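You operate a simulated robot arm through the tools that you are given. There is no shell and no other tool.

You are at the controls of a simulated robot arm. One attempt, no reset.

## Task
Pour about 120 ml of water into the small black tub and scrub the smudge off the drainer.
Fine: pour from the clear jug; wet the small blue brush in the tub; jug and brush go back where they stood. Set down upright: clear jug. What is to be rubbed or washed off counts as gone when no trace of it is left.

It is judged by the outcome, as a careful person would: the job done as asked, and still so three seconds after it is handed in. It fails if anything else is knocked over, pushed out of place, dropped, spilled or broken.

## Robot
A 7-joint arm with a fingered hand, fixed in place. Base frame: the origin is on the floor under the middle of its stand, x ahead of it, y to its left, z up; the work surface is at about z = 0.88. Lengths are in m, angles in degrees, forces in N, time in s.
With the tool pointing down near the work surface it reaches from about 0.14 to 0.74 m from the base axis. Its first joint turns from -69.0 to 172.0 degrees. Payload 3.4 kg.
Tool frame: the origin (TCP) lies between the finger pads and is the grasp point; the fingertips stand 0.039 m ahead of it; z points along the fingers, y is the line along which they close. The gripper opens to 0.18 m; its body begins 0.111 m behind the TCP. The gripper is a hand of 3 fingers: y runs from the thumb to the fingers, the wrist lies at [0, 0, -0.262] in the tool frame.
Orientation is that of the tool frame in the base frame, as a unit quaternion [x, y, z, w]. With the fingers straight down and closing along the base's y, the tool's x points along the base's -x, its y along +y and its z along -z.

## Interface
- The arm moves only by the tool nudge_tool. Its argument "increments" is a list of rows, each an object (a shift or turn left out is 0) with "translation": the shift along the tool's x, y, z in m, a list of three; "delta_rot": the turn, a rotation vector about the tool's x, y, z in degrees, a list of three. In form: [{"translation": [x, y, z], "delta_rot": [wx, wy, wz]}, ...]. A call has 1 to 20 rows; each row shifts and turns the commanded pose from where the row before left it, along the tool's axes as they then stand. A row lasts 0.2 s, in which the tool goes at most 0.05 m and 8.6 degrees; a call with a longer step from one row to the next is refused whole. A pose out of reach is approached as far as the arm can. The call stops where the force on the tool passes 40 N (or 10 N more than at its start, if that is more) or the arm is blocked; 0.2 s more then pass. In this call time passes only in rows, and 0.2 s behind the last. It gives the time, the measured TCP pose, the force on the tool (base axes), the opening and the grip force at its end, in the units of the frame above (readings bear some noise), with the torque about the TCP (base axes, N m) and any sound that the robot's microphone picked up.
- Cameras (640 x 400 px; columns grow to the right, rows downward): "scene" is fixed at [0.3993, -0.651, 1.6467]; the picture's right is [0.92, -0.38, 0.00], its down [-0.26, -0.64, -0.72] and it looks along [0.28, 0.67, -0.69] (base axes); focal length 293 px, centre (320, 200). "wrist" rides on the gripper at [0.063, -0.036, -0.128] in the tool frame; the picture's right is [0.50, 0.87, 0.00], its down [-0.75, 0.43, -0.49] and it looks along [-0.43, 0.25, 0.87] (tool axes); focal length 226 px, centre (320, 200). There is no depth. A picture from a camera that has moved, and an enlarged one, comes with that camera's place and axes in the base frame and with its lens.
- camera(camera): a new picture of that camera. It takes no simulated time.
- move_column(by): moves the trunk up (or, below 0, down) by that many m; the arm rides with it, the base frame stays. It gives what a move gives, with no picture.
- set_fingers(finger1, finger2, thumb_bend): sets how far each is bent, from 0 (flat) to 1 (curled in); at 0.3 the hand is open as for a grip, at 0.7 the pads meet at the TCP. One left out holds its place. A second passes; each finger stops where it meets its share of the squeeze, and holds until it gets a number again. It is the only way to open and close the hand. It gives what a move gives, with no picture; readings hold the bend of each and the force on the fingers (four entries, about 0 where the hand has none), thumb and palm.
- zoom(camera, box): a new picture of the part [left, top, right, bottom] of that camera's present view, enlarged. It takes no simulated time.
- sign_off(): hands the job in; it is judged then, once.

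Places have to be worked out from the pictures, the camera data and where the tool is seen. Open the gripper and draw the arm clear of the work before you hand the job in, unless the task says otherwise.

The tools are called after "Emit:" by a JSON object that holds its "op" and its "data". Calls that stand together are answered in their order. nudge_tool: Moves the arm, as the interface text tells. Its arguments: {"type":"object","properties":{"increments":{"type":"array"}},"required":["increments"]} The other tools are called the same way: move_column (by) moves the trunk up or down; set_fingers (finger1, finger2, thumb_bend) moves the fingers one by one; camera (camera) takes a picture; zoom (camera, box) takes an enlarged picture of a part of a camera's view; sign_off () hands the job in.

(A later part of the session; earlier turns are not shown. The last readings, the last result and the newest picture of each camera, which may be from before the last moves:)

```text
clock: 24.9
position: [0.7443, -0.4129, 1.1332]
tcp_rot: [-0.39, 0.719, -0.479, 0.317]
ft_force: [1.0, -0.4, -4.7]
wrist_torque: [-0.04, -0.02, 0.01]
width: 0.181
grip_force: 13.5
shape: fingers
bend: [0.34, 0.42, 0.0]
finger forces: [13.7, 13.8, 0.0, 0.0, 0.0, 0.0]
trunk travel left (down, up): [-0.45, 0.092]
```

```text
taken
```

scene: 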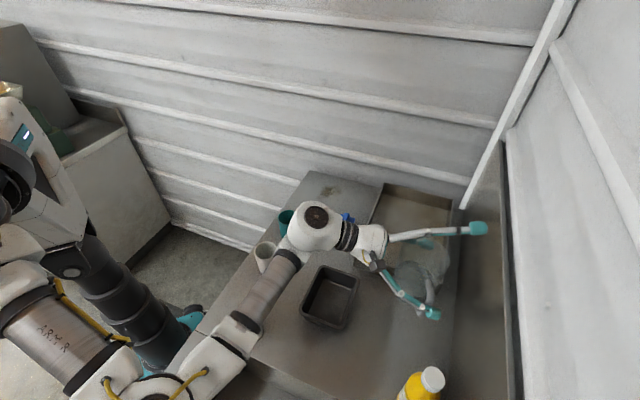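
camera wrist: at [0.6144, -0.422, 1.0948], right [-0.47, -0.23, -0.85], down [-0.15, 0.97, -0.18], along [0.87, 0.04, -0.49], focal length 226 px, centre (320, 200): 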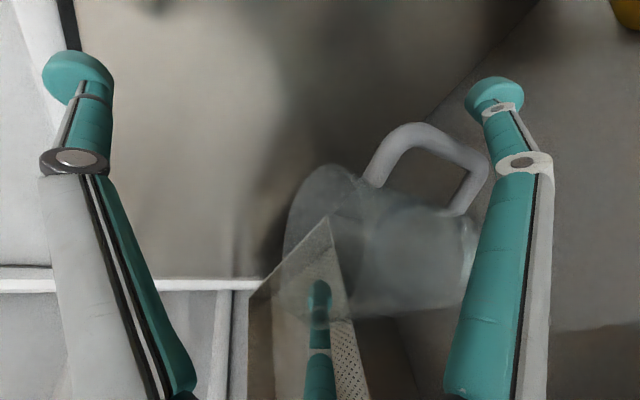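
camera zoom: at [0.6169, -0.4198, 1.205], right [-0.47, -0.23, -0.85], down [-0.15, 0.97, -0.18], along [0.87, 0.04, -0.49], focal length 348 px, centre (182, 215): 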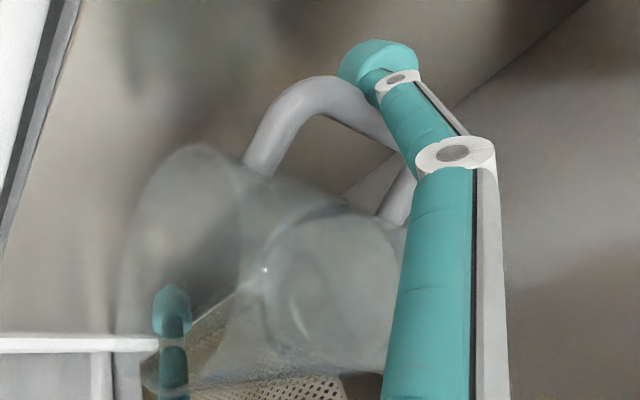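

Jug steady in the hand (about -4.7 N). I carry it level, slowly, to the pouring position beside the tub.

Emit:
{"op": "nudge_tool", "data": {"increments": [{"translation": [0.0017, 0.0022, -0.0065]}, {"translation": [0.0034, 0.0044, -0.013]}, {"translation": [0.0043, 0.0055, -0.0163]}, {"translation": [0.0043, 0.0055, -0.0163]}, {"translation": [0.0043, 0.0055, -0.0163]}, {"translation": [0.0043, 0.0055, -0.0163]}, {"translation": [0.0043, 0.0055, -0.0163]}, {"translation": [0.0043, 0.0055, -0.0163]}, {"translation": [0.0043, 0.0055, -0.0163]}, {"translation": [0.0043, 0.0055, -0.0163]}, {"translation": [0.0043, 0.0055, -0.0163]}, {"translation": [0.0043, 0.0055, -0.0163]}, {"translation": [0.0034, 0.0044, -0.013]}]}}

Emit:
{"op": "camera", "data": {"camera": "wrist"}}

Emit:
{"op": "camera", "data": {"camera": "scene"}}

```text
clock: 27.7
position: [0.5382, -0.3564, 1.134]
tcp_rot: [-0.39, 0.719, -0.48, 0.318]
ft_force: [-0.2, -1.3, -3.8]
wrist_torque: [-0.07, 0.0, -0.03]
width: 0.1808
grip_force: 13.5
shape: fingers
bend: [0.34, 0.42, 0.0]
finger forces: [13.8, 13.9, 0.1, 0.1, 0.0, 0.0]
trunk travel left (down, up): [-0.45, 0.092]
```

```text
taken
camera wrist: at [0.4109, -0.3622, 1.2056], right [-0.47, -0.23, -0.85], down [-0.15, 0.97, -0.18], along [0.87, 0.04, -0.49], focal length 226 px, centre (320, 200)
```

wrist: 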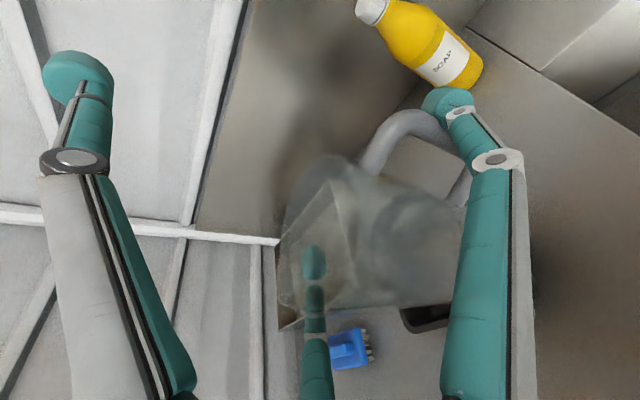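

```text
taken
```

scene: 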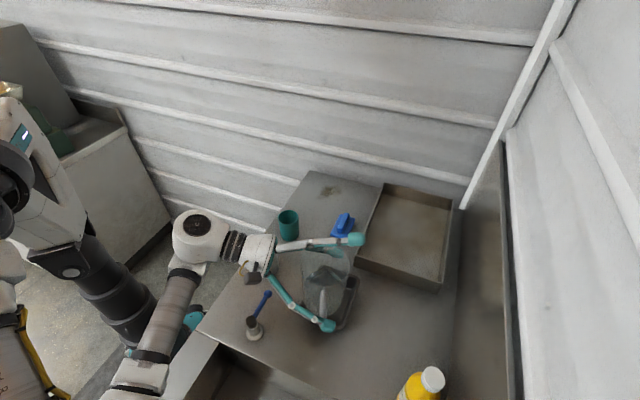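

The jug hangs above the tub. I take several static force readings for a weight baseline.

Emit:
{"op": "nudge_tool", "data": {"increments": [{"translation": [0, 0, 0]}]}}

Emit:
{"op": "nudge_tool", "data": {"increments": [{"translation": [0, 0, 0]}]}}

Emit:
{"op": "nudge_tool", "data": {"increments": [{"translation": [0, 0, 0]}]}}

Emit:
{"op": "nudge_tool", "data": {"increments": [{"translation": [0, 0, 0]}]}}

Emit:
{"op": "nudge_tool", "data": {"increments": [{"translation": [0, 0, 0]}]}}

Emit:
{"op": "nudge_tool", "data": {"increments": [{"translation": [0, 0, 0]}]}}

Emit:
{"op": "zoom", "data": {"camera": "scene", "box": [270, 220, 390, 340]}}

```text
clock: 28.1
position: [0.5379, -0.3566, 1.1346]
tcp_rot: [-0.391, 0.718, -0.48, 0.318]
ft_force: [0.5, -0.7, -3.9]
wrist_torque: [-0.08, -0.03, 0.0]
width: 0.181
grip_force: 14.0
shape: fingers
bend: [0.34, 0.42, 0.0]
finger forces: [13.6, 13.9, 0.0, 0.0, 0.0, 0.0]
trunk travel left (down, up): [-0.45, 0.092]
```

```text
clock: 28.5
position: [0.5389, -0.3562, 1.1333]
tcp_rot: [-0.391, 0.719, -0.48, 0.317]
ft_force: [-0.3, 0.3, -3.7]
wrist_torque: [-0.06, 0.0, 0.01]
width: 0.181
grip_force: 13.8
shape: fingers
bend: [0.34, 0.42, 0.0]
finger forces: [13.7, 14.0, 0.0, 0.1, 0.0, 0.0]
trunk travel left (down, up): [-0.45, 0.092]
```

```text
clock: 28.9
position: [0.5387, -0.3568, 1.1329]
tcp_rot: [-0.39, 0.719, -0.48, 0.317]
ft_force: [-1.1, 0.6, -3.7]
wrist_torque: [-0.05, -0.01, -0.01]
width: 0.1809
grip_force: 13.7
shape: fingers
bend: [0.34, 0.42, 0.0]
finger forces: [13.7, 13.9, 0.0, 0.0, 0.1, 0.0]
trunk travel left (down, up): [-0.45, 0.092]
```

```text
clock: 29.3
position: [0.538, -0.3561, 1.134]
tcp_rot: [-0.39, 0.718, -0.48, 0.318]
ft_force: [-0.4, -0.6, -4.4]
wrist_torque: [-0.04, 0.01, 0.03]
width: 0.1809
grip_force: 14.1
shape: fingers
bend: [0.34, 0.42, 0.0]
finger forces: [13.7, 14.0, 0.0, 0.1, 0.0, 0.1]
trunk travel left (down, up): [-0.45, 0.092]
```

```text
clock: 29.7
position: [0.5373, -0.3559, 1.134]
tcp_rot: [-0.39, 0.719, -0.48, 0.317]
ft_force: [-0.9, -0.3, -4.5]
wrist_torque: [-0.06, 0.0, 0.0]
width: 0.1811
grip_force: 14.3
shape: fingers
bend: [0.34, 0.42, 0.0]
finger forces: [13.6, 13.9, 0.0, 0.0, 0.0, 0.0]
trunk travel left (down, up): [-0.45, 0.092]
```

```text
clock: 30.1
position: [0.5393, -0.3557, 1.1334]
tcp_rot: [-0.39, 0.719, -0.48, 0.318]
ft_force: [-0.9, -0.4, -4.2]
wrist_torque: [-0.09, -0.03, -0.05]
width: 0.1809
grip_force: 13.3
shape: fingers
bend: [0.34, 0.42, 0.0]
finger forces: [13.7, 13.9, 0.0, 0.0, 0.0, 0.0]
trunk travel left (down, up): [-0.45, 0.092]
```

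```text
3.33 times, centred on (330, 280) of scene
camera zoom: at [0.3993, -0.651, 1.6467], right [0.92, -0.38, 0.0], down [-0.26, -0.64, -0.72], along [0.28, 0.67, -0.69], focal length 978 px, centre (287, -67)
```

zoom: 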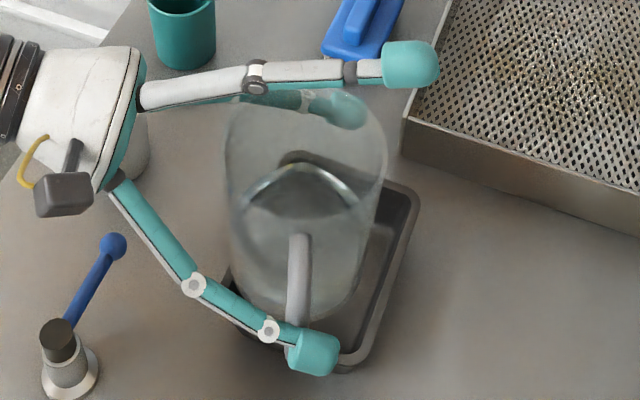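

Baseline weight averages about 4.1 N (≈0.42 kg), so after 120 ml it should read about 2.9 N. I now tilt the jug toward its spout by 42° about the horizontal approach axis – below the expected pouring onset.

Emit:
{"op": "nudge_tool", "data": {"increments": [{"delta_rot": [0.135, 1.68, -4.705]}, {"delta_rot": [0.135, 1.68, -4.705]}, {"delta_rot": [0.135, 1.68, -4.705]}, {"delta_rot": [0.135, 1.68, -4.705]}, {"delta_rot": [0.135, 1.68, -4.705]}, {"delta_rot": [0.135, 1.68, -4.705]}]}}

Emit:
{"op": "camera", "data": {"camera": "wrist"}}

Emit:
{"op": "zoom", "data": {"camera": "scene", "box": [240, 210, 400, 340]}}

```text
clock: 31.5
position: [0.5398, -0.3561, 1.1341]
tcp_rot: [-0.507, 0.623, -0.581, 0.13]
ft_force: [-0.7, -0.6, -3.9]
wrist_torque: [0.08, -0.1, -0.02]
width: 0.1807
grip_force: 13.9
shape: fingers
bend: [0.34, 0.42, 0.0]
finger forces: [12.8, 15.0, 0.1, 0.0, 0.1, 0.0]
trunk travel left (down, up): [-0.45, 0.092]
```

```text
taken
camera wrist: at [0.4334, -0.3225, 1.2285], right [-0.64, -0.56, -0.53], down [-0.24, 0.8, -0.55], along [0.73, -0.23, -0.65], focal length 226 px, centre (320, 200)
```

wrist: 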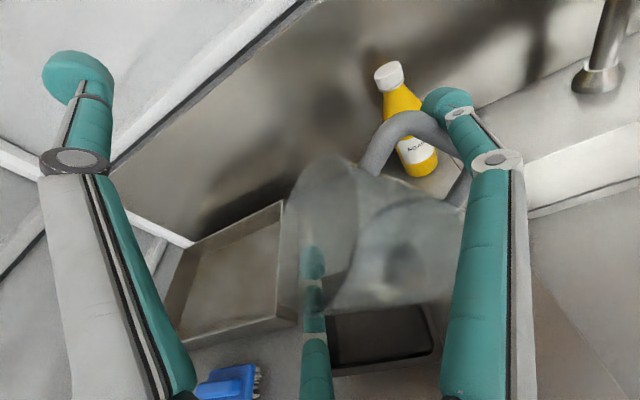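

```text
3.08 times, centred on (320, 275) of scene
camera zoom: at [0.3993, -0.651, 1.6467], right [0.92, -0.38, 0.0], down [-0.26, -0.64, -0.72], along [0.28, 0.67, -0.69], focal length 902 px, centre (320, -31)
```

zoom: 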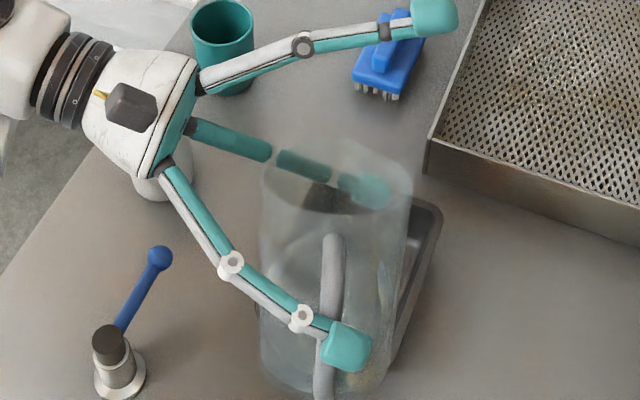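

I actually turned 30° so far (5° per row), the jug holds firm. I add 10° more and look at where the spout is.

Emit:
{"op": "nudge_tool", "data": {"increments": [{"delta_rot": [0.135, 1.68, -4.705]}, {"delta_rot": [0.135, 1.68, -4.705]}]}}

Emit:
{"op": "zoom", "data": {"camera": "wrist", "box": [230, 120, 470, 400]}}

Emit:
{"op": "zoom", "data": {"camera": "scene", "box": [260, 220, 380, 340]}}

```text
clock: 32.1
position: [0.5369, -0.356, 1.134]
tcp_rot: [0.54, -0.582, 0.605, -0.063]
ft_force: [0.4, 0.9, -4.0]
wrist_torque: [0.08, -0.12, 0.03]
width: 0.1806
grip_force: 13.6
shape: fingers
bend: [0.34, 0.42, 0.0]
finger forces: [12.7, 15.3, 0.0, 0.0, 0.0, 0.1]
trunk travel left (down, up): [-0.45, 0.092]
```

```text
1.43 times, centred on (350, 260) of wrist
camera zoom: at [0.4409, -0.3081, 1.2306], right [-0.68, -0.63, -0.38], down [-0.29, 0.71, -0.65], along [0.67, -0.33, -0.66], focal length 323 px, centre (277, 114)
```

zoom: 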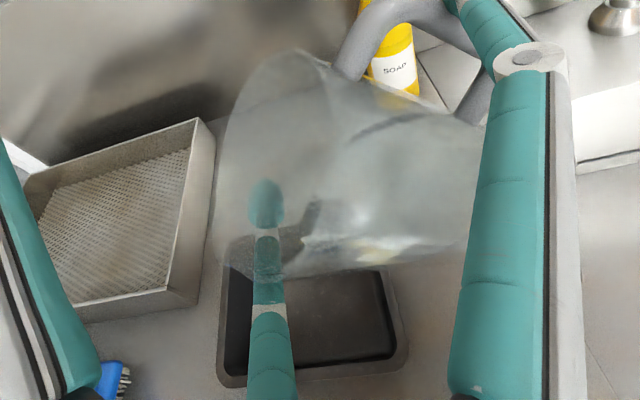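

```text
3.33 times, centred on (320, 280) of scene
camera zoom: at [0.3993, -0.651, 1.6467], right [0.92, -0.38, 0.0], down [-0.26, -0.64, -0.72], along [0.28, 0.67, -0.69], focal length 978 px, centre (320, -67)
```

zoom: 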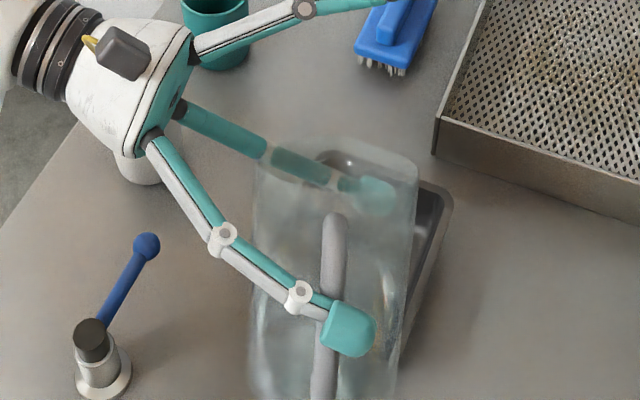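

At 40° no water has left yet. I zoom in closely to see the spout relative to the tub before going on.

Emit:
{"op": "zoom", "data": {"camera": "wrist", "box": [290, 170, 410, 310]}}

Emit:
{"op": "zoom", "data": {"camera": "scene", "box": [285, 225, 375, 295]}}

```text
2.86 times, centred on (350, 240) of wrist
camera zoom: at [0.4409, -0.3081, 1.2306], right [-0.68, -0.63, -0.38], down [-0.29, 0.71, -0.65], along [0.67, -0.33, -0.66], focal length 646 px, centre (234, 86)
```

zoom: 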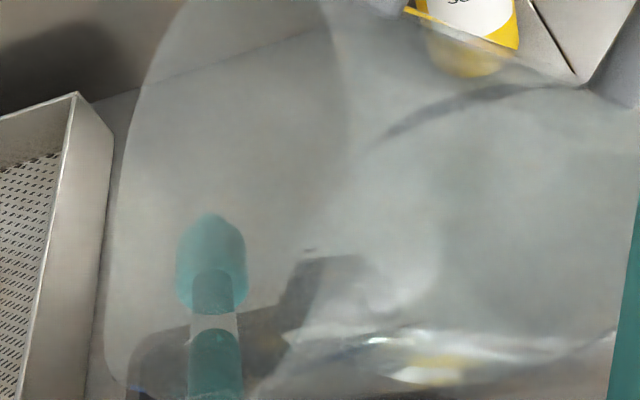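

```text
5.71 times, centred on (330, 260) of scene
camera zoom: at [0.3993, -0.651, 1.6467], right [0.92, -0.38, 0.0], down [-0.26, -0.64, -0.72], along [0.28, 0.67, -0.69], focal length 1676 px, centre (263, -143)
```

zoom: 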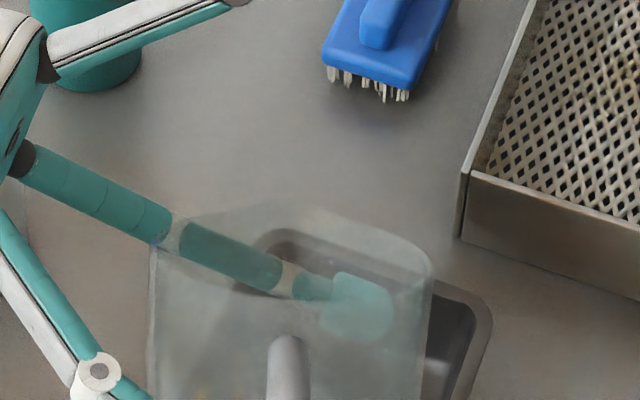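

The spout reaches a bit farther to the left than I assumed (triangulated near (0.57, -0.28, 1.05)). I lower the jug by 3.5 cm so spout and tub are closer together and easier to compare.

Emit:
{"op": "nudge_tool", "data": {"increments": [{"translation": [-0.0098, 0.0132, 0.0044]}, {"translation": [-0.0098, 0.0132, 0.0044]}]}}

Emit:
{"op": "zoom", "data": {"camera": "wrist", "box": [230, 150, 430, 350]}}

Emit:
{"op": "zoom", "data": {"camera": "scene", "box": [285, 235, 375, 325]}}

Emit:
{"op": "camera", "data": {"camera": "wrist"}}

```text
clock: 32.7
position: [0.5375, -0.3569, 1.0989]
tcp_rot: [0.54, -0.582, 0.605, -0.065]
ft_force: [0.5, 0.1, -3.8]
wrist_torque: [0.16, -0.13, 0.02]
width: 0.1807
grip_force: 14.2
shape: fingers
bend: [0.34, 0.42, 0.0]
finger forces: [12.9, 15.6, 0.0, 0.1, 0.0, 0.0]
trunk travel left (down, up): [-0.45, 0.092]
```

```text
2.00 times, centred on (330, 250) of wrist
camera zoom: at [0.4404, -0.3082, 1.1963], right [-0.68, -0.63, -0.38], down [-0.29, 0.71, -0.64], along [0.67, -0.33, -0.66], focal length 452 px, centre (300, 100)
```

zoom: 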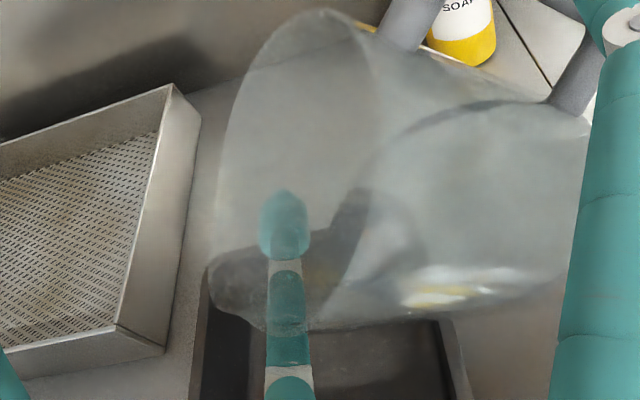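

```text
4.44 times, centred on (330, 280) of scene
camera zoom: at [0.3993, -0.651, 1.6467], right [0.92, -0.38, 0.0], down [-0.26, -0.64, -0.72], along [0.28, 0.67, -0.69], focal length 1304 px, centre (276, -156)
```

zoom: 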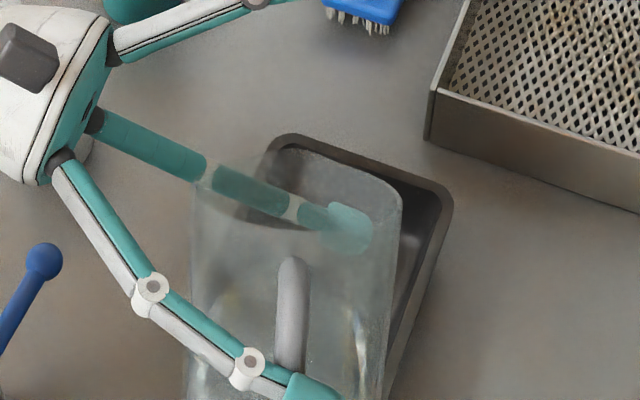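

```text
taken
camera wrist: at [0.4404, -0.3082, 1.1963], right [-0.68, -0.63, -0.38], down [-0.29, 0.71, -0.64], along [0.67, -0.33, -0.66], focal length 226 px, centre (320, 200)
```

wrist: 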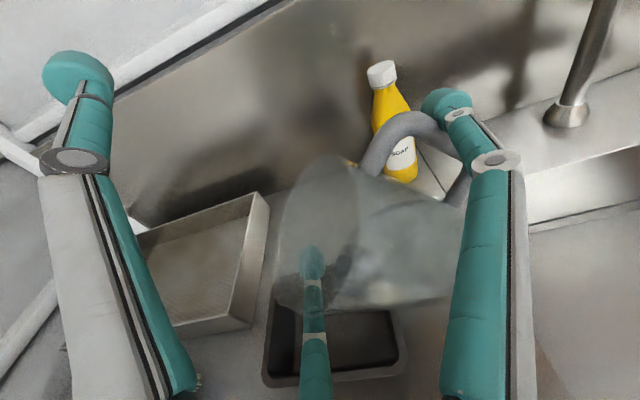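

From both views the spout tip is near (0.574, -0.276, 1.00), slightly far toward the back of the tub. I shift 3 cm toward -y so the stream will land mid-tub, then tilt 4° further.

Emit:
{"op": "nudge_tool", "data": {"increments": [{"translation": [0.0106, 0.0047, 0.0095]}, {"translation": [0.0106, 0.0047, 0.0095]}, {"delta_rot": [0.054, 0.672, -1.882]}, {"delta_rot": [0.054, 0.672, -1.882]}]}}

Emit:
{"op": "zoom", "data": {"camera": "wrist", "box": [230, 150, 430, 350]}}

Emit:
{"op": "zoom", "data": {"camera": "scene", "box": [285, 235, 375, 325]}}

```text
clock: 33.7
position: [0.5382, -0.3869, 1.1001]
tcp_rot: [0.552, -0.564, 0.613, -0.038]
ft_force: [-0.5, 0.1, -3.3]
wrist_torque: [0.15, -0.13, -0.02]
width: 0.181
grip_force: 14.2
shape: fingers
bend: [0.34, 0.42, 0.0]
finger forces: [12.6, 15.5, 0.0, 0.0, 0.0, 0.1]
trunk travel left (down, up): [-0.45, 0.092]
```

```text
2.00 times, centred on (330, 250) of wrist
camera zoom: at [0.4437, -0.332, 1.1971], right [-0.69, -0.65, -0.32], down [-0.31, 0.67, -0.68], along [0.65, -0.37, -0.66], focal length 452 px, centre (300, 100)
```

zoom: 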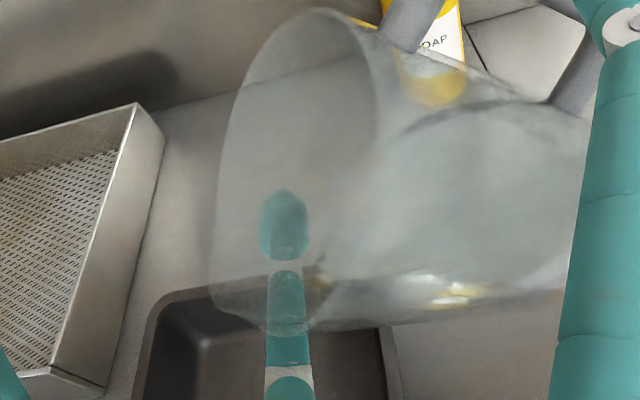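

```text
4.44 times, centred on (330, 280) of scene
camera zoom: at [0.3993, -0.651, 1.6467], right [0.92, -0.38, 0.0], down [-0.26, -0.64, -0.72], along [0.28, 0.67, -0.69], focal length 1304 px, centre (276, -156)
```

zoom: 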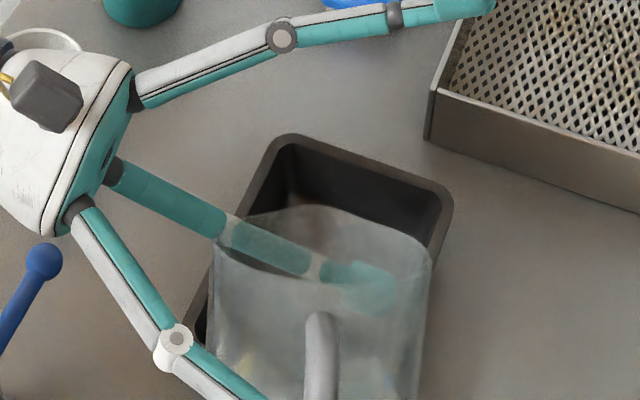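

The spout now sits over the near-middle of the tub with room ahead. I keep tilting by 2° steps and check the weight and the tub.

Emit:
{"op": "nudge_tool", "data": {"increments": [{"delta_rot": [0.054, 0.672, -1.882]}, {"translation": [0, 0, 0]}]}}

Emit:
{"op": "nudge_tool", "data": {"increments": [{"translation": [0, 0, 0]}]}}

Emit:
{"op": "zoom", "data": {"camera": "scene", "box": [285, 235, 375, 325]}}

Emit:
{"op": "zoom", "data": {"camera": "wrist", "box": [230, 150, 430, 350]}}

```text
clock: 34.3
position: [0.5375, -0.3881, 1.0995]
tcp_rot: [0.557, -0.555, 0.617, -0.026]
ft_force: [0.1, 0.2, -3.7]
wrist_torque: [0.16, -0.11, -0.01]
width: 0.1805
grip_force: 13.9
shape: fingers
bend: [0.34, 0.42, 0.0]
finger forces: [12.7, 15.6, 0.0, 0.0, 0.0, 0.1]
trunk travel left (down, up): [-0.45, 0.092]
```

```text
clock: 34.7
position: [0.5393, -0.3873, 1.1006]
tcp_rot: [0.558, -0.554, 0.618, -0.025]
ft_force: [0.2, -0.2, -3.3]
wrist_torque: [0.19, -0.15, -0.02]
width: 0.1807
grip_force: 13.6
shape: fingers
bend: [0.34, 0.42, 0.0]
finger forces: [12.6, 15.6, 0.1, 0.0, 0.0, 0.0]
trunk travel left (down, up): [-0.45, 0.092]
```

```text
4.44 times, centred on (330, 280) of scene
camera zoom: at [0.3993, -0.651, 1.6467], right [0.92, -0.38, 0.0], down [-0.26, -0.64, -0.72], along [0.28, 0.67, -0.69], focal length 1304 px, centre (276, -156)
```

zoom: 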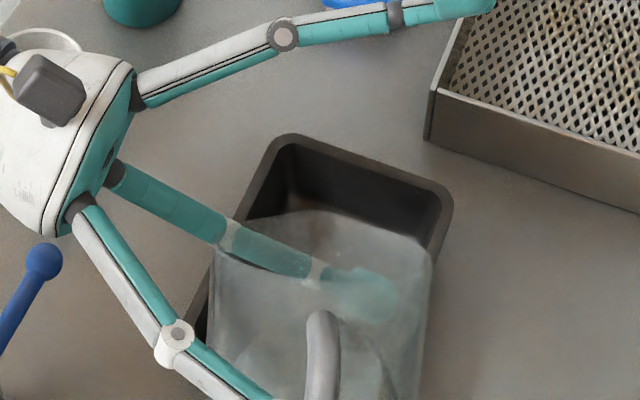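

```text
2.00 times, centred on (330, 250) of wrist
camera zoom: at [0.4455, -0.3295, 1.1967], right [-0.7, -0.66, -0.29], down [-0.32, 0.65, -0.69], along [0.64, -0.39, -0.66], focal length 452 px, centre (300, 100)
```

zoom: 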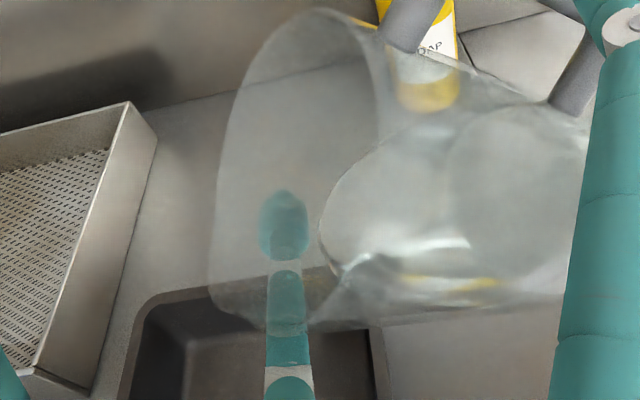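

The water surface inside the jug is visible now and still some way from the lip. I continue in 2° steps to 50°.

Emit:
{"op": "nudge_tool", "data": {"increments": [{"delta_rot": [0.054, 0.672, -1.882]}, {"delta_rot": [0.054, 0.672, -1.882]}, {"translation": [0, 0, 0]}, {"translation": [0, 0, 0]}]}}

Emit:
{"op": "zoom", "data": {"camera": "wrist", "box": [230, 150, 430, 350]}}

Emit:
{"op": "zoom", "data": {"camera": "scene", "box": [285, 235, 375, 325]}}

```text
clock: 35.7
position: [0.5378, -0.3857, 1.1009]
tcp_rot: [0.567, -0.536, 0.625, 0.001]
ft_force: [0.8, 0.0, -4.0]
wrist_torque: [0.15, -0.16, 0.01]
width: 0.1806
grip_force: 14.0
shape: fingers
bend: [0.34, 0.42, 0.0]
finger forces: [12.6, 15.7, 0.0, 0.1, 0.0, 0.0]
trunk travel left (down, up): [-0.45, 0.092]
```

```text
2.00 times, centred on (330, 250) of wrist
camera zoom: at [0.4489, -0.3233, 1.196], right [-0.71, -0.67, -0.22], down [-0.35, 0.6, -0.72], along [0.62, -0.43, -0.66], focal length 452 px, centre (300, 100)
```

zoom: 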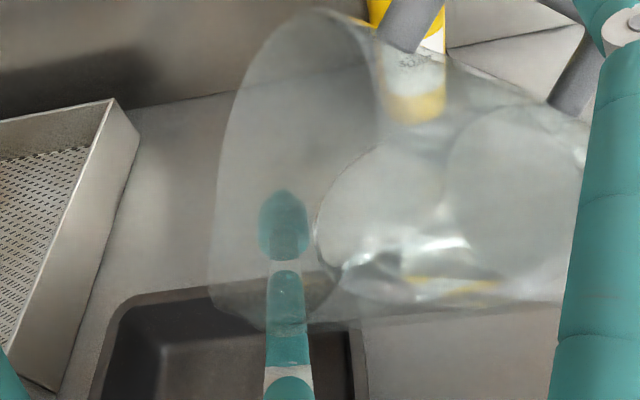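

```text
4.44 times, centred on (330, 280) of scene
camera zoom: at [0.3993, -0.651, 1.6467], right [0.92, -0.38, 0.0], down [-0.26, -0.64, -0.72], along [0.28, 0.67, -0.69], focal length 1304 px, centre (276, -156)
```

zoom: 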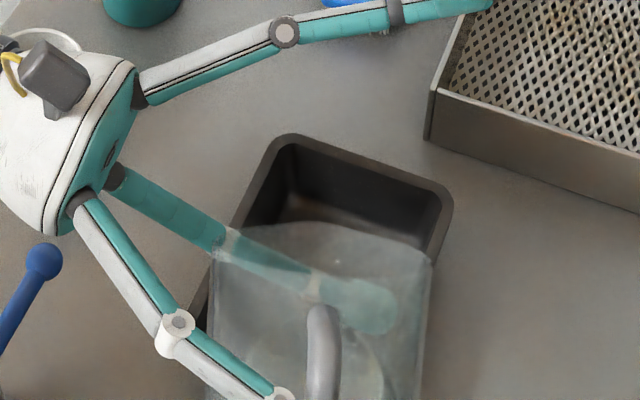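

Water is creeping toward the lip; weight unchanged. Since the spout swings back as I tilt, I shift 2 cm toward the pour side and tilt on to 56°.

Emit:
{"op": "nudge_tool", "data": {"increments": [{"translation": [-0.007, -0.0066, -0.0026]}, {"translation": [-0.007, -0.0066, -0.0026]}, {"delta_rot": [0.054, 0.672, -1.882]}, {"delta_rot": [0.054, 0.672, -1.882]}, {"delta_rot": [0.054, 0.672, -1.882]}, {"translation": [0, 0, 0]}, {"translation": [0, 0, 0]}]}}

Emit:
{"op": "zoom", "data": {"camera": "wrist", "box": [230, 150, 430, 350]}}

Emit:
{"op": "zoom", "data": {"camera": "scene", "box": [285, 235, 375, 325]}}

```text
clock: 37.3
position: [0.5484, -0.3697, 1.0994]
tcp_rot: [0.583, -0.506, 0.635, 0.04]
ft_force: [0.5, 0.1, -3.5]
wrist_torque: [0.2, -0.16, 0.0]
width: 0.1804
grip_force: 14.3
shape: fingers
bend: [0.34, 0.42, 0.0]
finger forces: [12.5, 15.9, 0.1, 0.1, 0.0, 0.0]
trunk travel left (down, up): [-0.45, 0.092]
```

```text
2.00 times, centred on (330, 250) of wrist
camera zoom: at [0.4628, -0.2967, 1.1943], right [-0.71, -0.69, -0.13], down [-0.38, 0.54, -0.75], along [0.59, -0.49, -0.65], focal length 452 px, centre (300, 100)
```

zoom: 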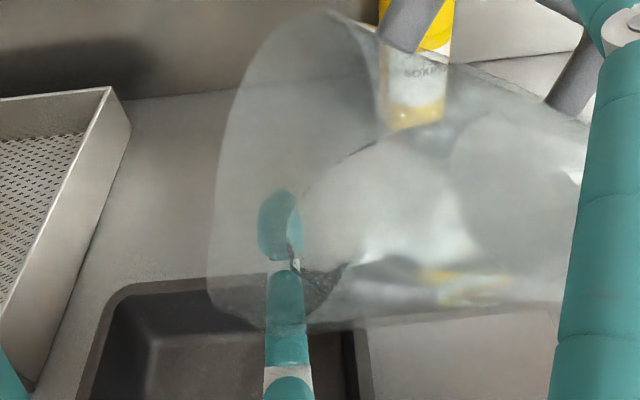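

```text
4.44 times, centred on (330, 280) of scene
camera zoom: at [0.3993, -0.651, 1.6467], right [0.92, -0.38, 0.0], down [-0.26, -0.64, -0.72], along [0.28, 0.67, -0.69], focal length 1304 px, centre (276, -156)
```

zoom: 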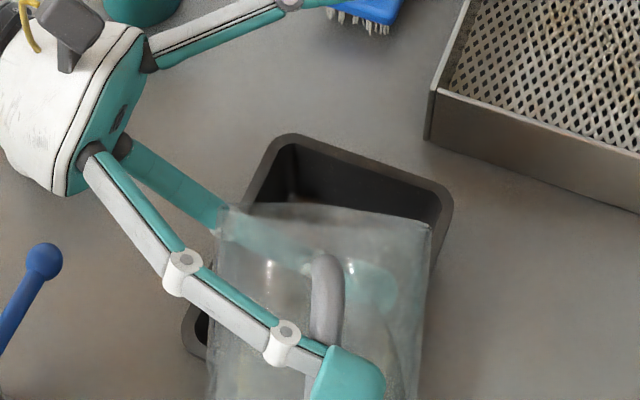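

The water edge nears the lip. I go to 60° in 2° steps and read the weight.

Emit:
{"op": "nudge_tool", "data": {"increments": [{"delta_rot": [0.054, 0.672, -1.882]}, {"translation": [0, 0, 0]}, {"delta_rot": [0.054, 0.672, -1.882]}, {"translation": [0, 0, 0]}, {"translation": [0, 0, 0]}]}}

Emit:
{"op": "zoom", "data": {"camera": "wrist", "box": [230, 150, 430, 350]}}

Emit:
{"op": "zoom", "data": {"camera": "scene", "box": [285, 235, 375, 325]}}

```text
clock: 38.5
position: [0.5476, -0.3699, 1.1006]
tcp_rot: [0.591, -0.486, 0.64, 0.065]
ft_force: [0.2, 1.0, -3.6]
wrist_torque: [0.19, -0.17, -0.02]
width: 0.1807
grip_force: 14.4
shape: fingers
bend: [0.34, 0.42, 0.0]
finger forces: [12.4, 16.0, 0.0, 0.0, 0.0, 0.0]
trunk travel left (down, up): [-0.45, 0.092]
```

```text
2.00 times, centred on (330, 250) of wrist
camera zoom: at [0.4659, -0.2912, 1.1927], right [-0.72, -0.69, -0.06], down [-0.41, 0.49, -0.77], along [0.56, -0.53, -0.63], focal length 452 px, centre (300, 100)
```

zoom: 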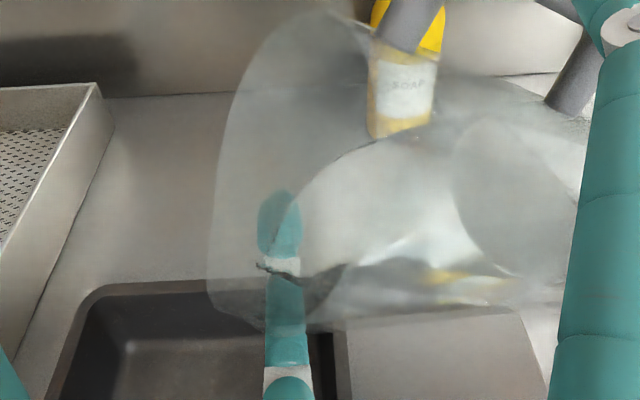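

```text
4.44 times, centred on (330, 280) of scene
camera zoom: at [0.3993, -0.651, 1.6467], right [0.92, -0.38, 0.0], down [-0.26, -0.64, -0.72], along [0.28, 0.67, -0.69], focal length 1304 px, centre (276, -156)
```

zoom: 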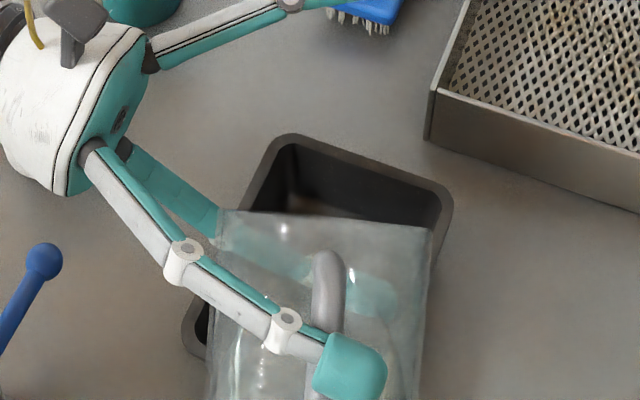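

The water's edge is almost at the lip at 60°. I now go one degree at a time, pausing with each to let it run and read the weight.

Emit:
{"op": "nudge_tool", "data": {"increments": [{"delta_rot": [0.04, 0.504, -1.412]}, {"translation": [0, 0, 0]}, {"translation": [0, 0, 0]}]}}

Emit:
{"op": "zoom", "data": {"camera": "wrist", "box": [230, 150, 430, 350]}}

Emit:
{"op": "zoom", "data": {"camera": "scene", "box": [285, 235, 375, 325]}}

```text
clock: 39.3
position: [0.547, -0.3688, 1.0994]
tcp_rot: [0.594, -0.479, 0.642, 0.076]
ft_force: [1.0, 1.2, -4.2]
wrist_torque: [0.21, -0.12, 0.03]
width: 0.1805
grip_force: 14.4
shape: fingers
bend: [0.34, 0.42, 0.0]
finger forces: [12.4, 16.1, 0.0, 0.1, 0.1, 0.0]
trunk travel left (down, up): [-0.45, 0.092]
```

```text
2.00 times, centred on (330, 250) of wrist
camera zoom: at [0.4669, -0.2891, 1.1916], right [-0.72, -0.7, -0.04], down [-0.42, 0.47, -0.78], along [0.56, -0.54, -0.63], focal length 452 px, centre (300, 100)
```

zoom: 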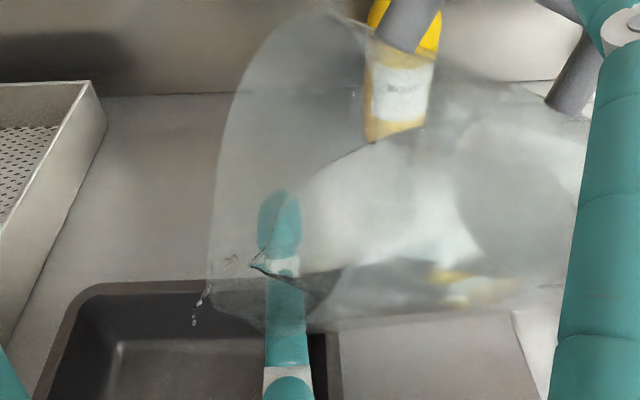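

```text
4.44 times, centred on (330, 280) of scene
camera zoom: at [0.3993, -0.651, 1.6467], right [0.92, -0.38, 0.0], down [-0.26, -0.64, -0.72], along [0.28, 0.67, -0.69], focal length 1304 px, centre (276, -156)
```

zoom: 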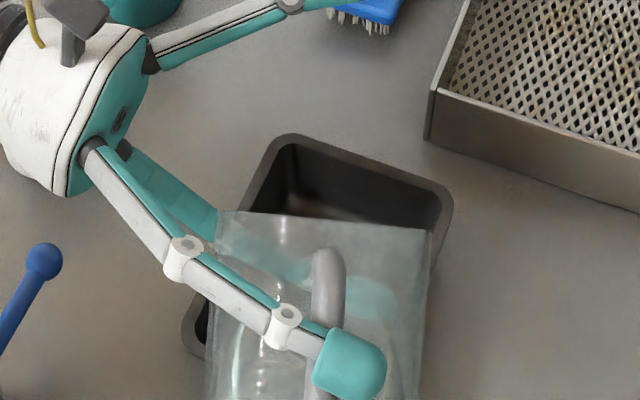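

The first drops leave the spout and fall inside the tub. I continue carefully by 1.5° and let it run.

Emit:
{"op": "nudge_tool", "data": {"increments": [{"delta_rot": [0.04, 0.504, -1.412]}, {"translation": [0, 0, 0]}, {"translation": [0, 0, 0]}, {"translation": [0, 0, 0]}]}}

Emit:
{"op": "zoom", "data": {"camera": "wrist", "box": [230, 150, 430, 350]}}

Emit:
{"op": "zoom", "data": {"camera": "scene", "box": [285, 235, 375, 325]}}

```text
clock: 40.3
position: [0.5475, -0.3691, 1.0997]
tcp_rot: [0.597, -0.47, 0.644, 0.086]
ft_force: [0.0, -0.2, -4.3]
wrist_torque: [0.18, -0.17, 0.03]
width: 0.1803
grip_force: 14.0
shape: fingers
bend: [0.34, 0.42, 0.0]
finger forces: [12.4, 16.0, 0.1, 0.0, 0.0, 0.0]
trunk travel left (down, up): [-0.45, 0.092]
```

```text
2.00 times, centred on (330, 250) of wrist
camera zoom: at [0.4678, -0.2869, 1.1909], right [-0.72, -0.7, -0.01], down [-0.43, 0.45, -0.78], along [0.55, -0.56, -0.62], focal length 452 px, centre (300, 100)
```

zoom: 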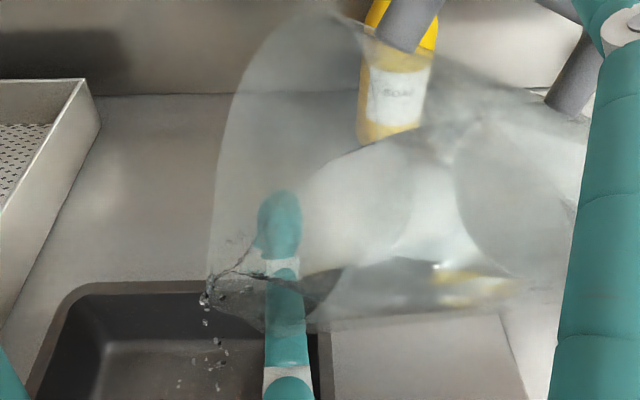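

```text
4.44 times, centred on (330, 280) of scene
camera zoom: at [0.3993, -0.651, 1.6467], right [0.92, -0.38, 0.0], down [-0.26, -0.64, -0.72], along [0.28, 0.67, -0.69], focal length 1304 px, centre (276, -156)
```

zoom: 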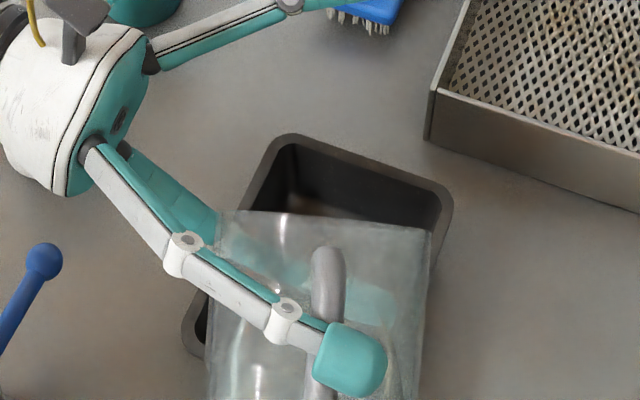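

Water now trickles neatly into the tub. I continue with 1.5° and wait again.

Emit:
{"op": "nudge_tool", "data": {"increments": [{"delta_rot": [0.04, 0.504, -1.412]}, {"translation": [0, 0, 0]}, {"translation": [0, 0, 0]}, {"translation": [0, 0, 0]}, {"translation": [0, 0, 0]}]}}

Emit:
{"op": "zoom", "data": {"camera": "wrist", "box": [200, 200, 400, 400]}}

Emit:
{"op": "zoom", "data": {"camera": "scene", "box": [285, 235, 375, 325]}}

```text
clock: 41.5
position: [0.5466, -0.3681, 1.0998]
tcp_rot: [0.6, -0.462, 0.646, 0.095]
ft_force: [0.7, 0.3, -4.1]
wrist_torque: [0.21, -0.12, 0.03]
width: 0.1806
grip_force: 14.3
shape: fingers
bend: [0.34, 0.42, 0.0]
finger forces: [12.4, 16.0, 0.0, 0.1, 0.0, 0.1]
trunk travel left (down, up): [-0.45, 0.092]
```

```text
2.00 times, centred on (300, 300) of wrist
camera zoom: at [0.4691, -0.2848, 1.19], right [-0.72, -0.7, 0.01], down [-0.44, 0.43, -0.79], along [0.54, -0.57, -0.62], focal length 452 px, centre (360, 0)
```

zoom: 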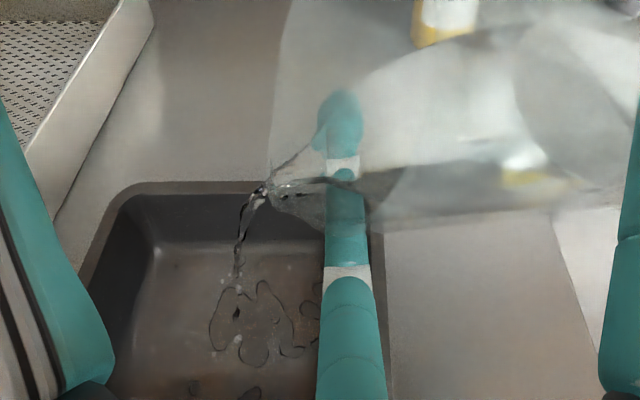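

```text
4.44 times, centred on (330, 280) of scene
camera zoom: at [0.3993, -0.651, 1.6467], right [0.92, -0.38, 0.0], down [-0.26, -0.64, -0.72], along [0.28, 0.67, -0.69], focal length 1304 px, centre (276, -156)
```

zoom: 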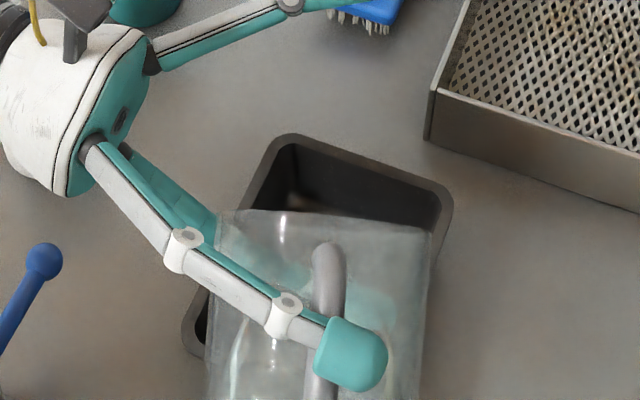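

A clean stream lands mid-tub and a puddle forms. I hold here a little and watch both the flow and the weight.

Emit:
{"op": "nudge_tool", "data": {"increments": [{"translation": [0, 0, 0]}, {"translation": [0, 0, 0]}, {"translation": [0, 0, 0]}, {"translation": [0, 0, 0]}]}}

Emit:
{"op": "zoom", "data": {"camera": "wrist", "box": [200, 200, 400, 400]}}

Emit:
{"op": "nudge_tool", "data": {"increments": [{"translation": [0, 0, 0]}, {"translation": [0, 0, 0]}, {"translation": [0, 0, 0]}, {"translation": [0, 0, 0]}]}}

Emit:
{"op": "zoom", "data": {"camera": "wrist", "box": [200, 200, 400, 400]}}

```text
clock: 42.5
position: [0.547, -0.3687, 1.0997]
tcp_rot: [0.6, -0.463, 0.645, 0.095]
ft_force: [-0.2, 0.2, -3.1]
wrist_torque: [0.23, -0.15, 0.0]
width: 0.1802
grip_force: 14.5
shape: fingers
bend: [0.34, 0.42, 0.0]
finger forces: [12.4, 15.9, 0.0, 0.0, 0.0, 0.0]
trunk travel left (down, up): [-0.45, 0.092]
```

```text
2.00 times, centred on (300, 300) of wrist
camera zoom: at [0.469, -0.2848, 1.19], right [-0.72, -0.7, 0.01], down [-0.44, 0.43, -0.79], along [0.54, -0.57, -0.62], focal length 452 px, centre (360, 0)
```

zoom: 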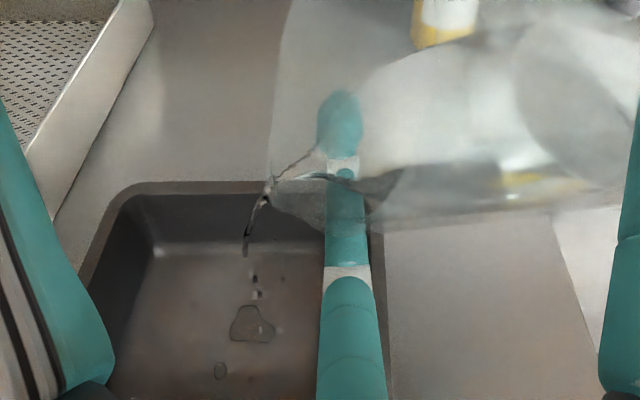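

```text
clock: 43.5
position: [0.5467, -0.3681, 1.0993]
tcp_rot: [0.6, -0.462, 0.646, 0.097]
ft_force: [0.0, 0.2, -4.1]
wrist_torque: [0.2, -0.14, 0.01]
width: 0.1803
grip_force: 14.3
shape: fingers
bend: [0.34, 0.42, 0.0]
finger forces: [12.6, 15.9, 0.0, 0.1, 0.0, 0.0]
trunk travel left (down, up): [-0.45, 0.092]
```

```text
2.00 times, centred on (300, 300) of wrist
camera zoom: at [0.469, -0.2848, 1.19], right [-0.72, -0.7, 0.01], down [-0.44, 0.43, -0.79], along [0.54, -0.57, -0.62], focal length 452 px, centre (360, 0)
```

zoom: 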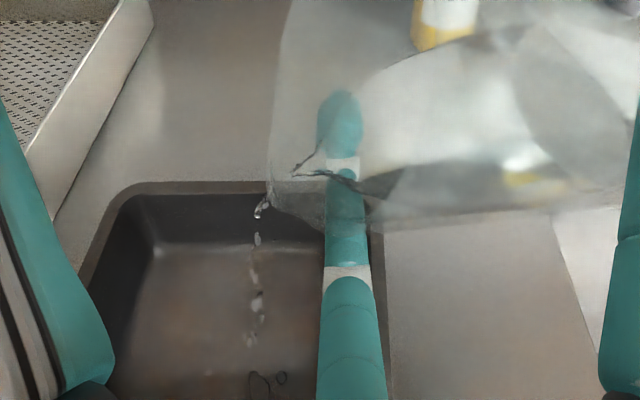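

The flow tapers off at 64.5°. I tilt 2.5° more and let it run.

Emit:
{"op": "nudge_tool", "data": {"increments": [{"delta_rot": [0.034, 0.42, -1.176]}, {"delta_rot": [0.034, 0.42, -1.176]}, {"translation": [0, 0, 0]}, {"translation": [0, 0, 0]}, {"translation": [0, 0, 0]}, {"translation": [0, 0, 0]}, {"translation": [0, 0, 0]}, {"translation": [0, 0, 0]}]}}

Emit:
{"op": "zoom", "data": {"camera": "wrist", "box": [200, 200, 400, 400]}}

Emit:
{"op": "nudge_tool", "data": {"increments": [{"translation": [0, 0, 0]}, {"translation": [0, 0, 0]}, {"translation": [0, 0, 0]}, {"translation": [0, 0, 0]}]}}

Emit:
{"op": "zoom", "data": {"camera": "wrist", "box": [200, 200, 400, 400]}}

Emit:
{"op": "zoom", "data": {"camera": "scene", "box": [285, 235, 375, 325]}}

```text
clock: 45.3
position: [0.548, -0.3688, 1.0987]
tcp_rot: [0.605, -0.448, 0.648, 0.112]
ft_force: [0.8, 0.1, -3.2]
wrist_torque: [0.17, -0.13, -0.01]
width: 0.1802
grip_force: 14.5
shape: fingers
bend: [0.34, 0.42, 0.0]
finger forces: [12.5, 15.8, 0.0, 0.0, 0.0, 0.0]
trunk travel left (down, up): [-0.45, 0.092]
```

```text
2.00 times, centred on (300, 300) of wrist
camera zoom: at [0.4709, -0.2813, 1.1881], right [-0.72, -0.69, 0.06], down [-0.45, 0.4, -0.79], along [0.53, -0.6, -0.6], focal length 452 px, centre (360, 0)
```

zoom: 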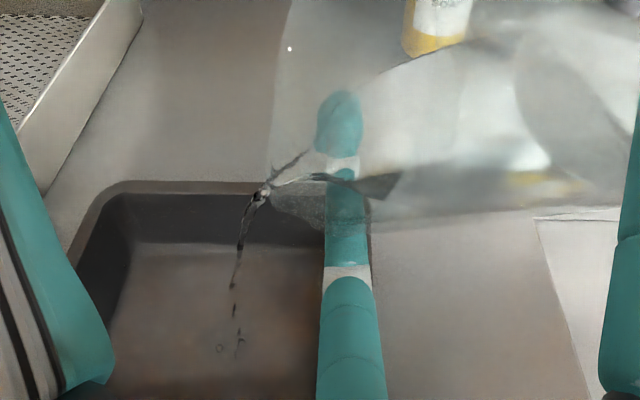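

```text
clock: 46.3
position: [0.5468, -0.3687, 1.0987]
tcp_rot: [0.605, -0.448, 0.648, 0.113]
ft_force: [0.5, 0.1, -3.0]
wrist_torque: [0.19, -0.12, 0.01]
width: 0.1801
grip_force: 14.4
shape: fingers
bend: [0.34, 0.42, 0.0]
finger forces: [12.5, 15.7, 0.1, 0.0, 0.0, 0.0]
trunk travel left (down, up): [-0.45, 0.092]
```

```text
2.00 times, centred on (300, 300) of wrist
camera zoom: at [0.4709, -0.2813, 1.1881], right [-0.72, -0.69, 0.06], down [-0.45, 0.4, -0.79], along [0.53, -0.6, -0.6], focal length 452 px, centre (360, 0)
```

zoom: 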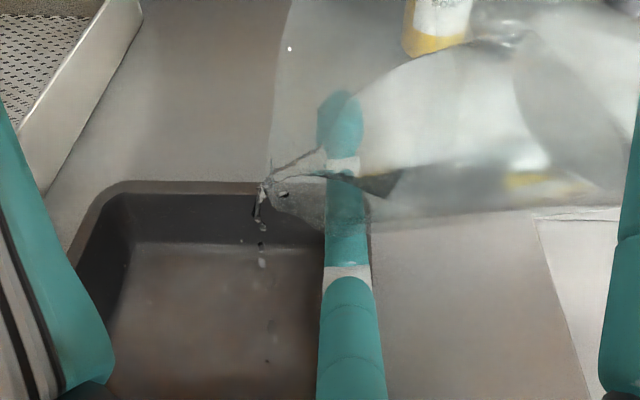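

```text
4.44 times, centred on (330, 280) of scene
camera zoom: at [0.3993, -0.651, 1.6467], right [0.92, -0.38, 0.0], down [-0.26, -0.64, -0.72], along [0.28, 0.67, -0.69], focal length 1304 px, centre (276, -156)
```

zoom: 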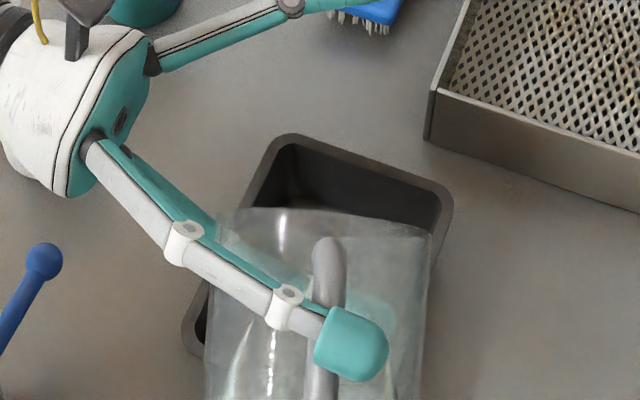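

The finger-force difference (finger2 − finger1) tracks the weight with little noise: it indicates roughly 55 ml poured so far. I tilt another 2° and let it run.

Emit:
{"op": "nudge_tool", "data": {"increments": [{"delta_rot": [0.027, 0.336, -0.941]}, {"delta_rot": [0.027, 0.336, -0.941]}, {"translation": [0, 0, 0]}, {"translation": [0, 0, 0]}, {"translation": [0, 0, 0]}, {"translation": [0, 0, 0]}, {"translation": [0, 0, 0]}, {"translation": [0, 0, 0]}]}}

Emit:
{"op": "nudge_tool", "data": {"increments": [{"translation": [0, 0, 0]}, {"translation": [0, 0, 0]}, {"translation": [0, 0, 0]}, {"translation": [0, 0, 0]}]}}

Emit:
{"op": "zoom", "data": {"camera": "wrist", "box": [200, 200, 400, 400]}}

Emit:
{"op": "nudge_tool", "data": {"increments": [{"translation": [0, 0, 0]}, {"translation": [0, 0, 0]}]}}

Emit:
{"op": "nudge_tool", "data": {"increments": [{"translation": [0, 0, 0]}, {"translation": [0, 0, 0]}]}}

Emit:
{"op": "zoom", "data": {"camera": "wrist", "box": [200, 200, 400, 400]}}

```text
clock: 48.1
position: [0.5476, -0.3678, 1.1015]
tcp_rot: [0.608, -0.439, 0.65, 0.125]
ft_force: [0.0, -0.7, -3.1]
wrist_torque: [0.17, -0.12, 0.0]
width: 0.1802
grip_force: 14.4
shape: fingers
bend: [0.34, 0.42, 0.0]
finger forces: [12.6, 15.7, 0.0, 0.0, 0.1, 0.0]
trunk travel left (down, up): [-0.45, 0.092]
```

```text
clock: 49.1
position: [0.5475, -0.369, 1.0998]
tcp_rot: [0.608, -0.438, 0.65, 0.125]
ft_force: [1.0, 1.1, -2.8]
wrist_torque: [0.16, -0.11, -0.01]
width: 0.1802
grip_force: 14.2
shape: fingers
bend: [0.34, 0.42, 0.0]
finger forces: [12.6, 15.5, 0.0, 0.1, 0.0, 0.0]
trunk travel left (down, up): [-0.45, 0.092]
```

```text
2.00 times, centred on (300, 300) of wrist
camera zoom: at [0.4726, -0.2785, 1.1871], right [-0.72, -0.69, 0.09], down [-0.47, 0.38, -0.8], along [0.52, -0.61, -0.59], focal length 452 px, centre (360, 0)
```

zoom: 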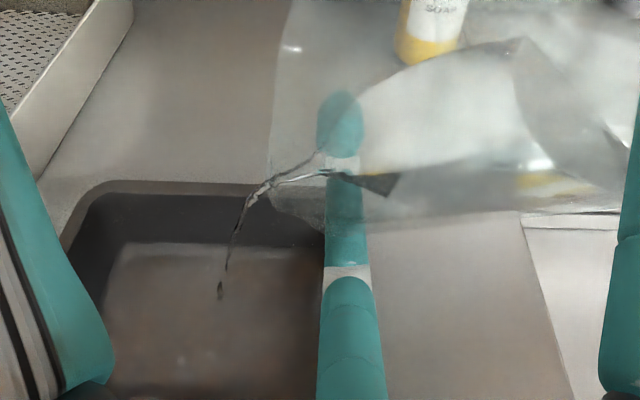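

```text
clock: 49.7
position: [0.5468, -0.3688, 1.1006]
tcp_rot: [0.608, -0.438, 0.65, 0.125]
ft_force: [-0.1, -0.2, -2.9]
wrist_torque: [0.22, -0.09, 0.01]
width: 0.1803
grip_force: 14.3
shape: fingers
bend: [0.34, 0.42, 0.0]
finger forces: [12.6, 15.5, 0.1, 0.0, 0.1, 0.1]
trunk travel left (down, up): [-0.45, 0.092]
```

```text
clock: 50.3
position: [0.5488, -0.3677, 1.1008]
tcp_rot: [0.608, -0.438, 0.65, 0.125]
ft_force: [-0.2, 0.3, -2.3]
wrist_torque: [0.22, -0.11, -0.01]
width: 0.1803
grip_force: 13.7
shape: fingers
bend: [0.34, 0.42, 0.0]
finger forces: [12.6, 15.6, 0.0, 0.0, 0.0, 0.1]
trunk travel left (down, up): [-0.45, 0.092]
```

```text
2.00 times, centred on (300, 300) of wrist
camera zoom: at [0.4726, -0.2784, 1.187], right [-0.72, -0.69, 0.09], down [-0.47, 0.38, -0.8], along [0.52, -0.61, -0.59], focal length 452 px, centre (360, 0)
```

zoom: 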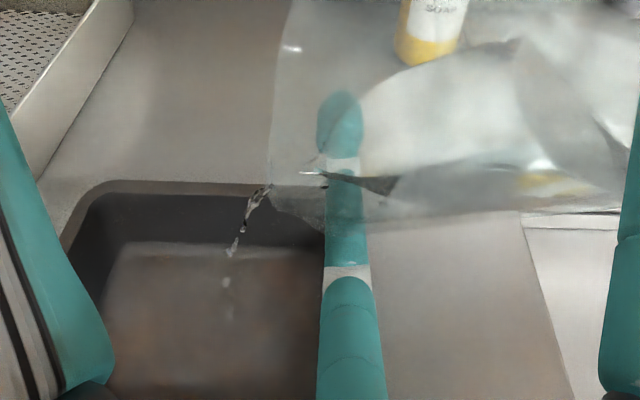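

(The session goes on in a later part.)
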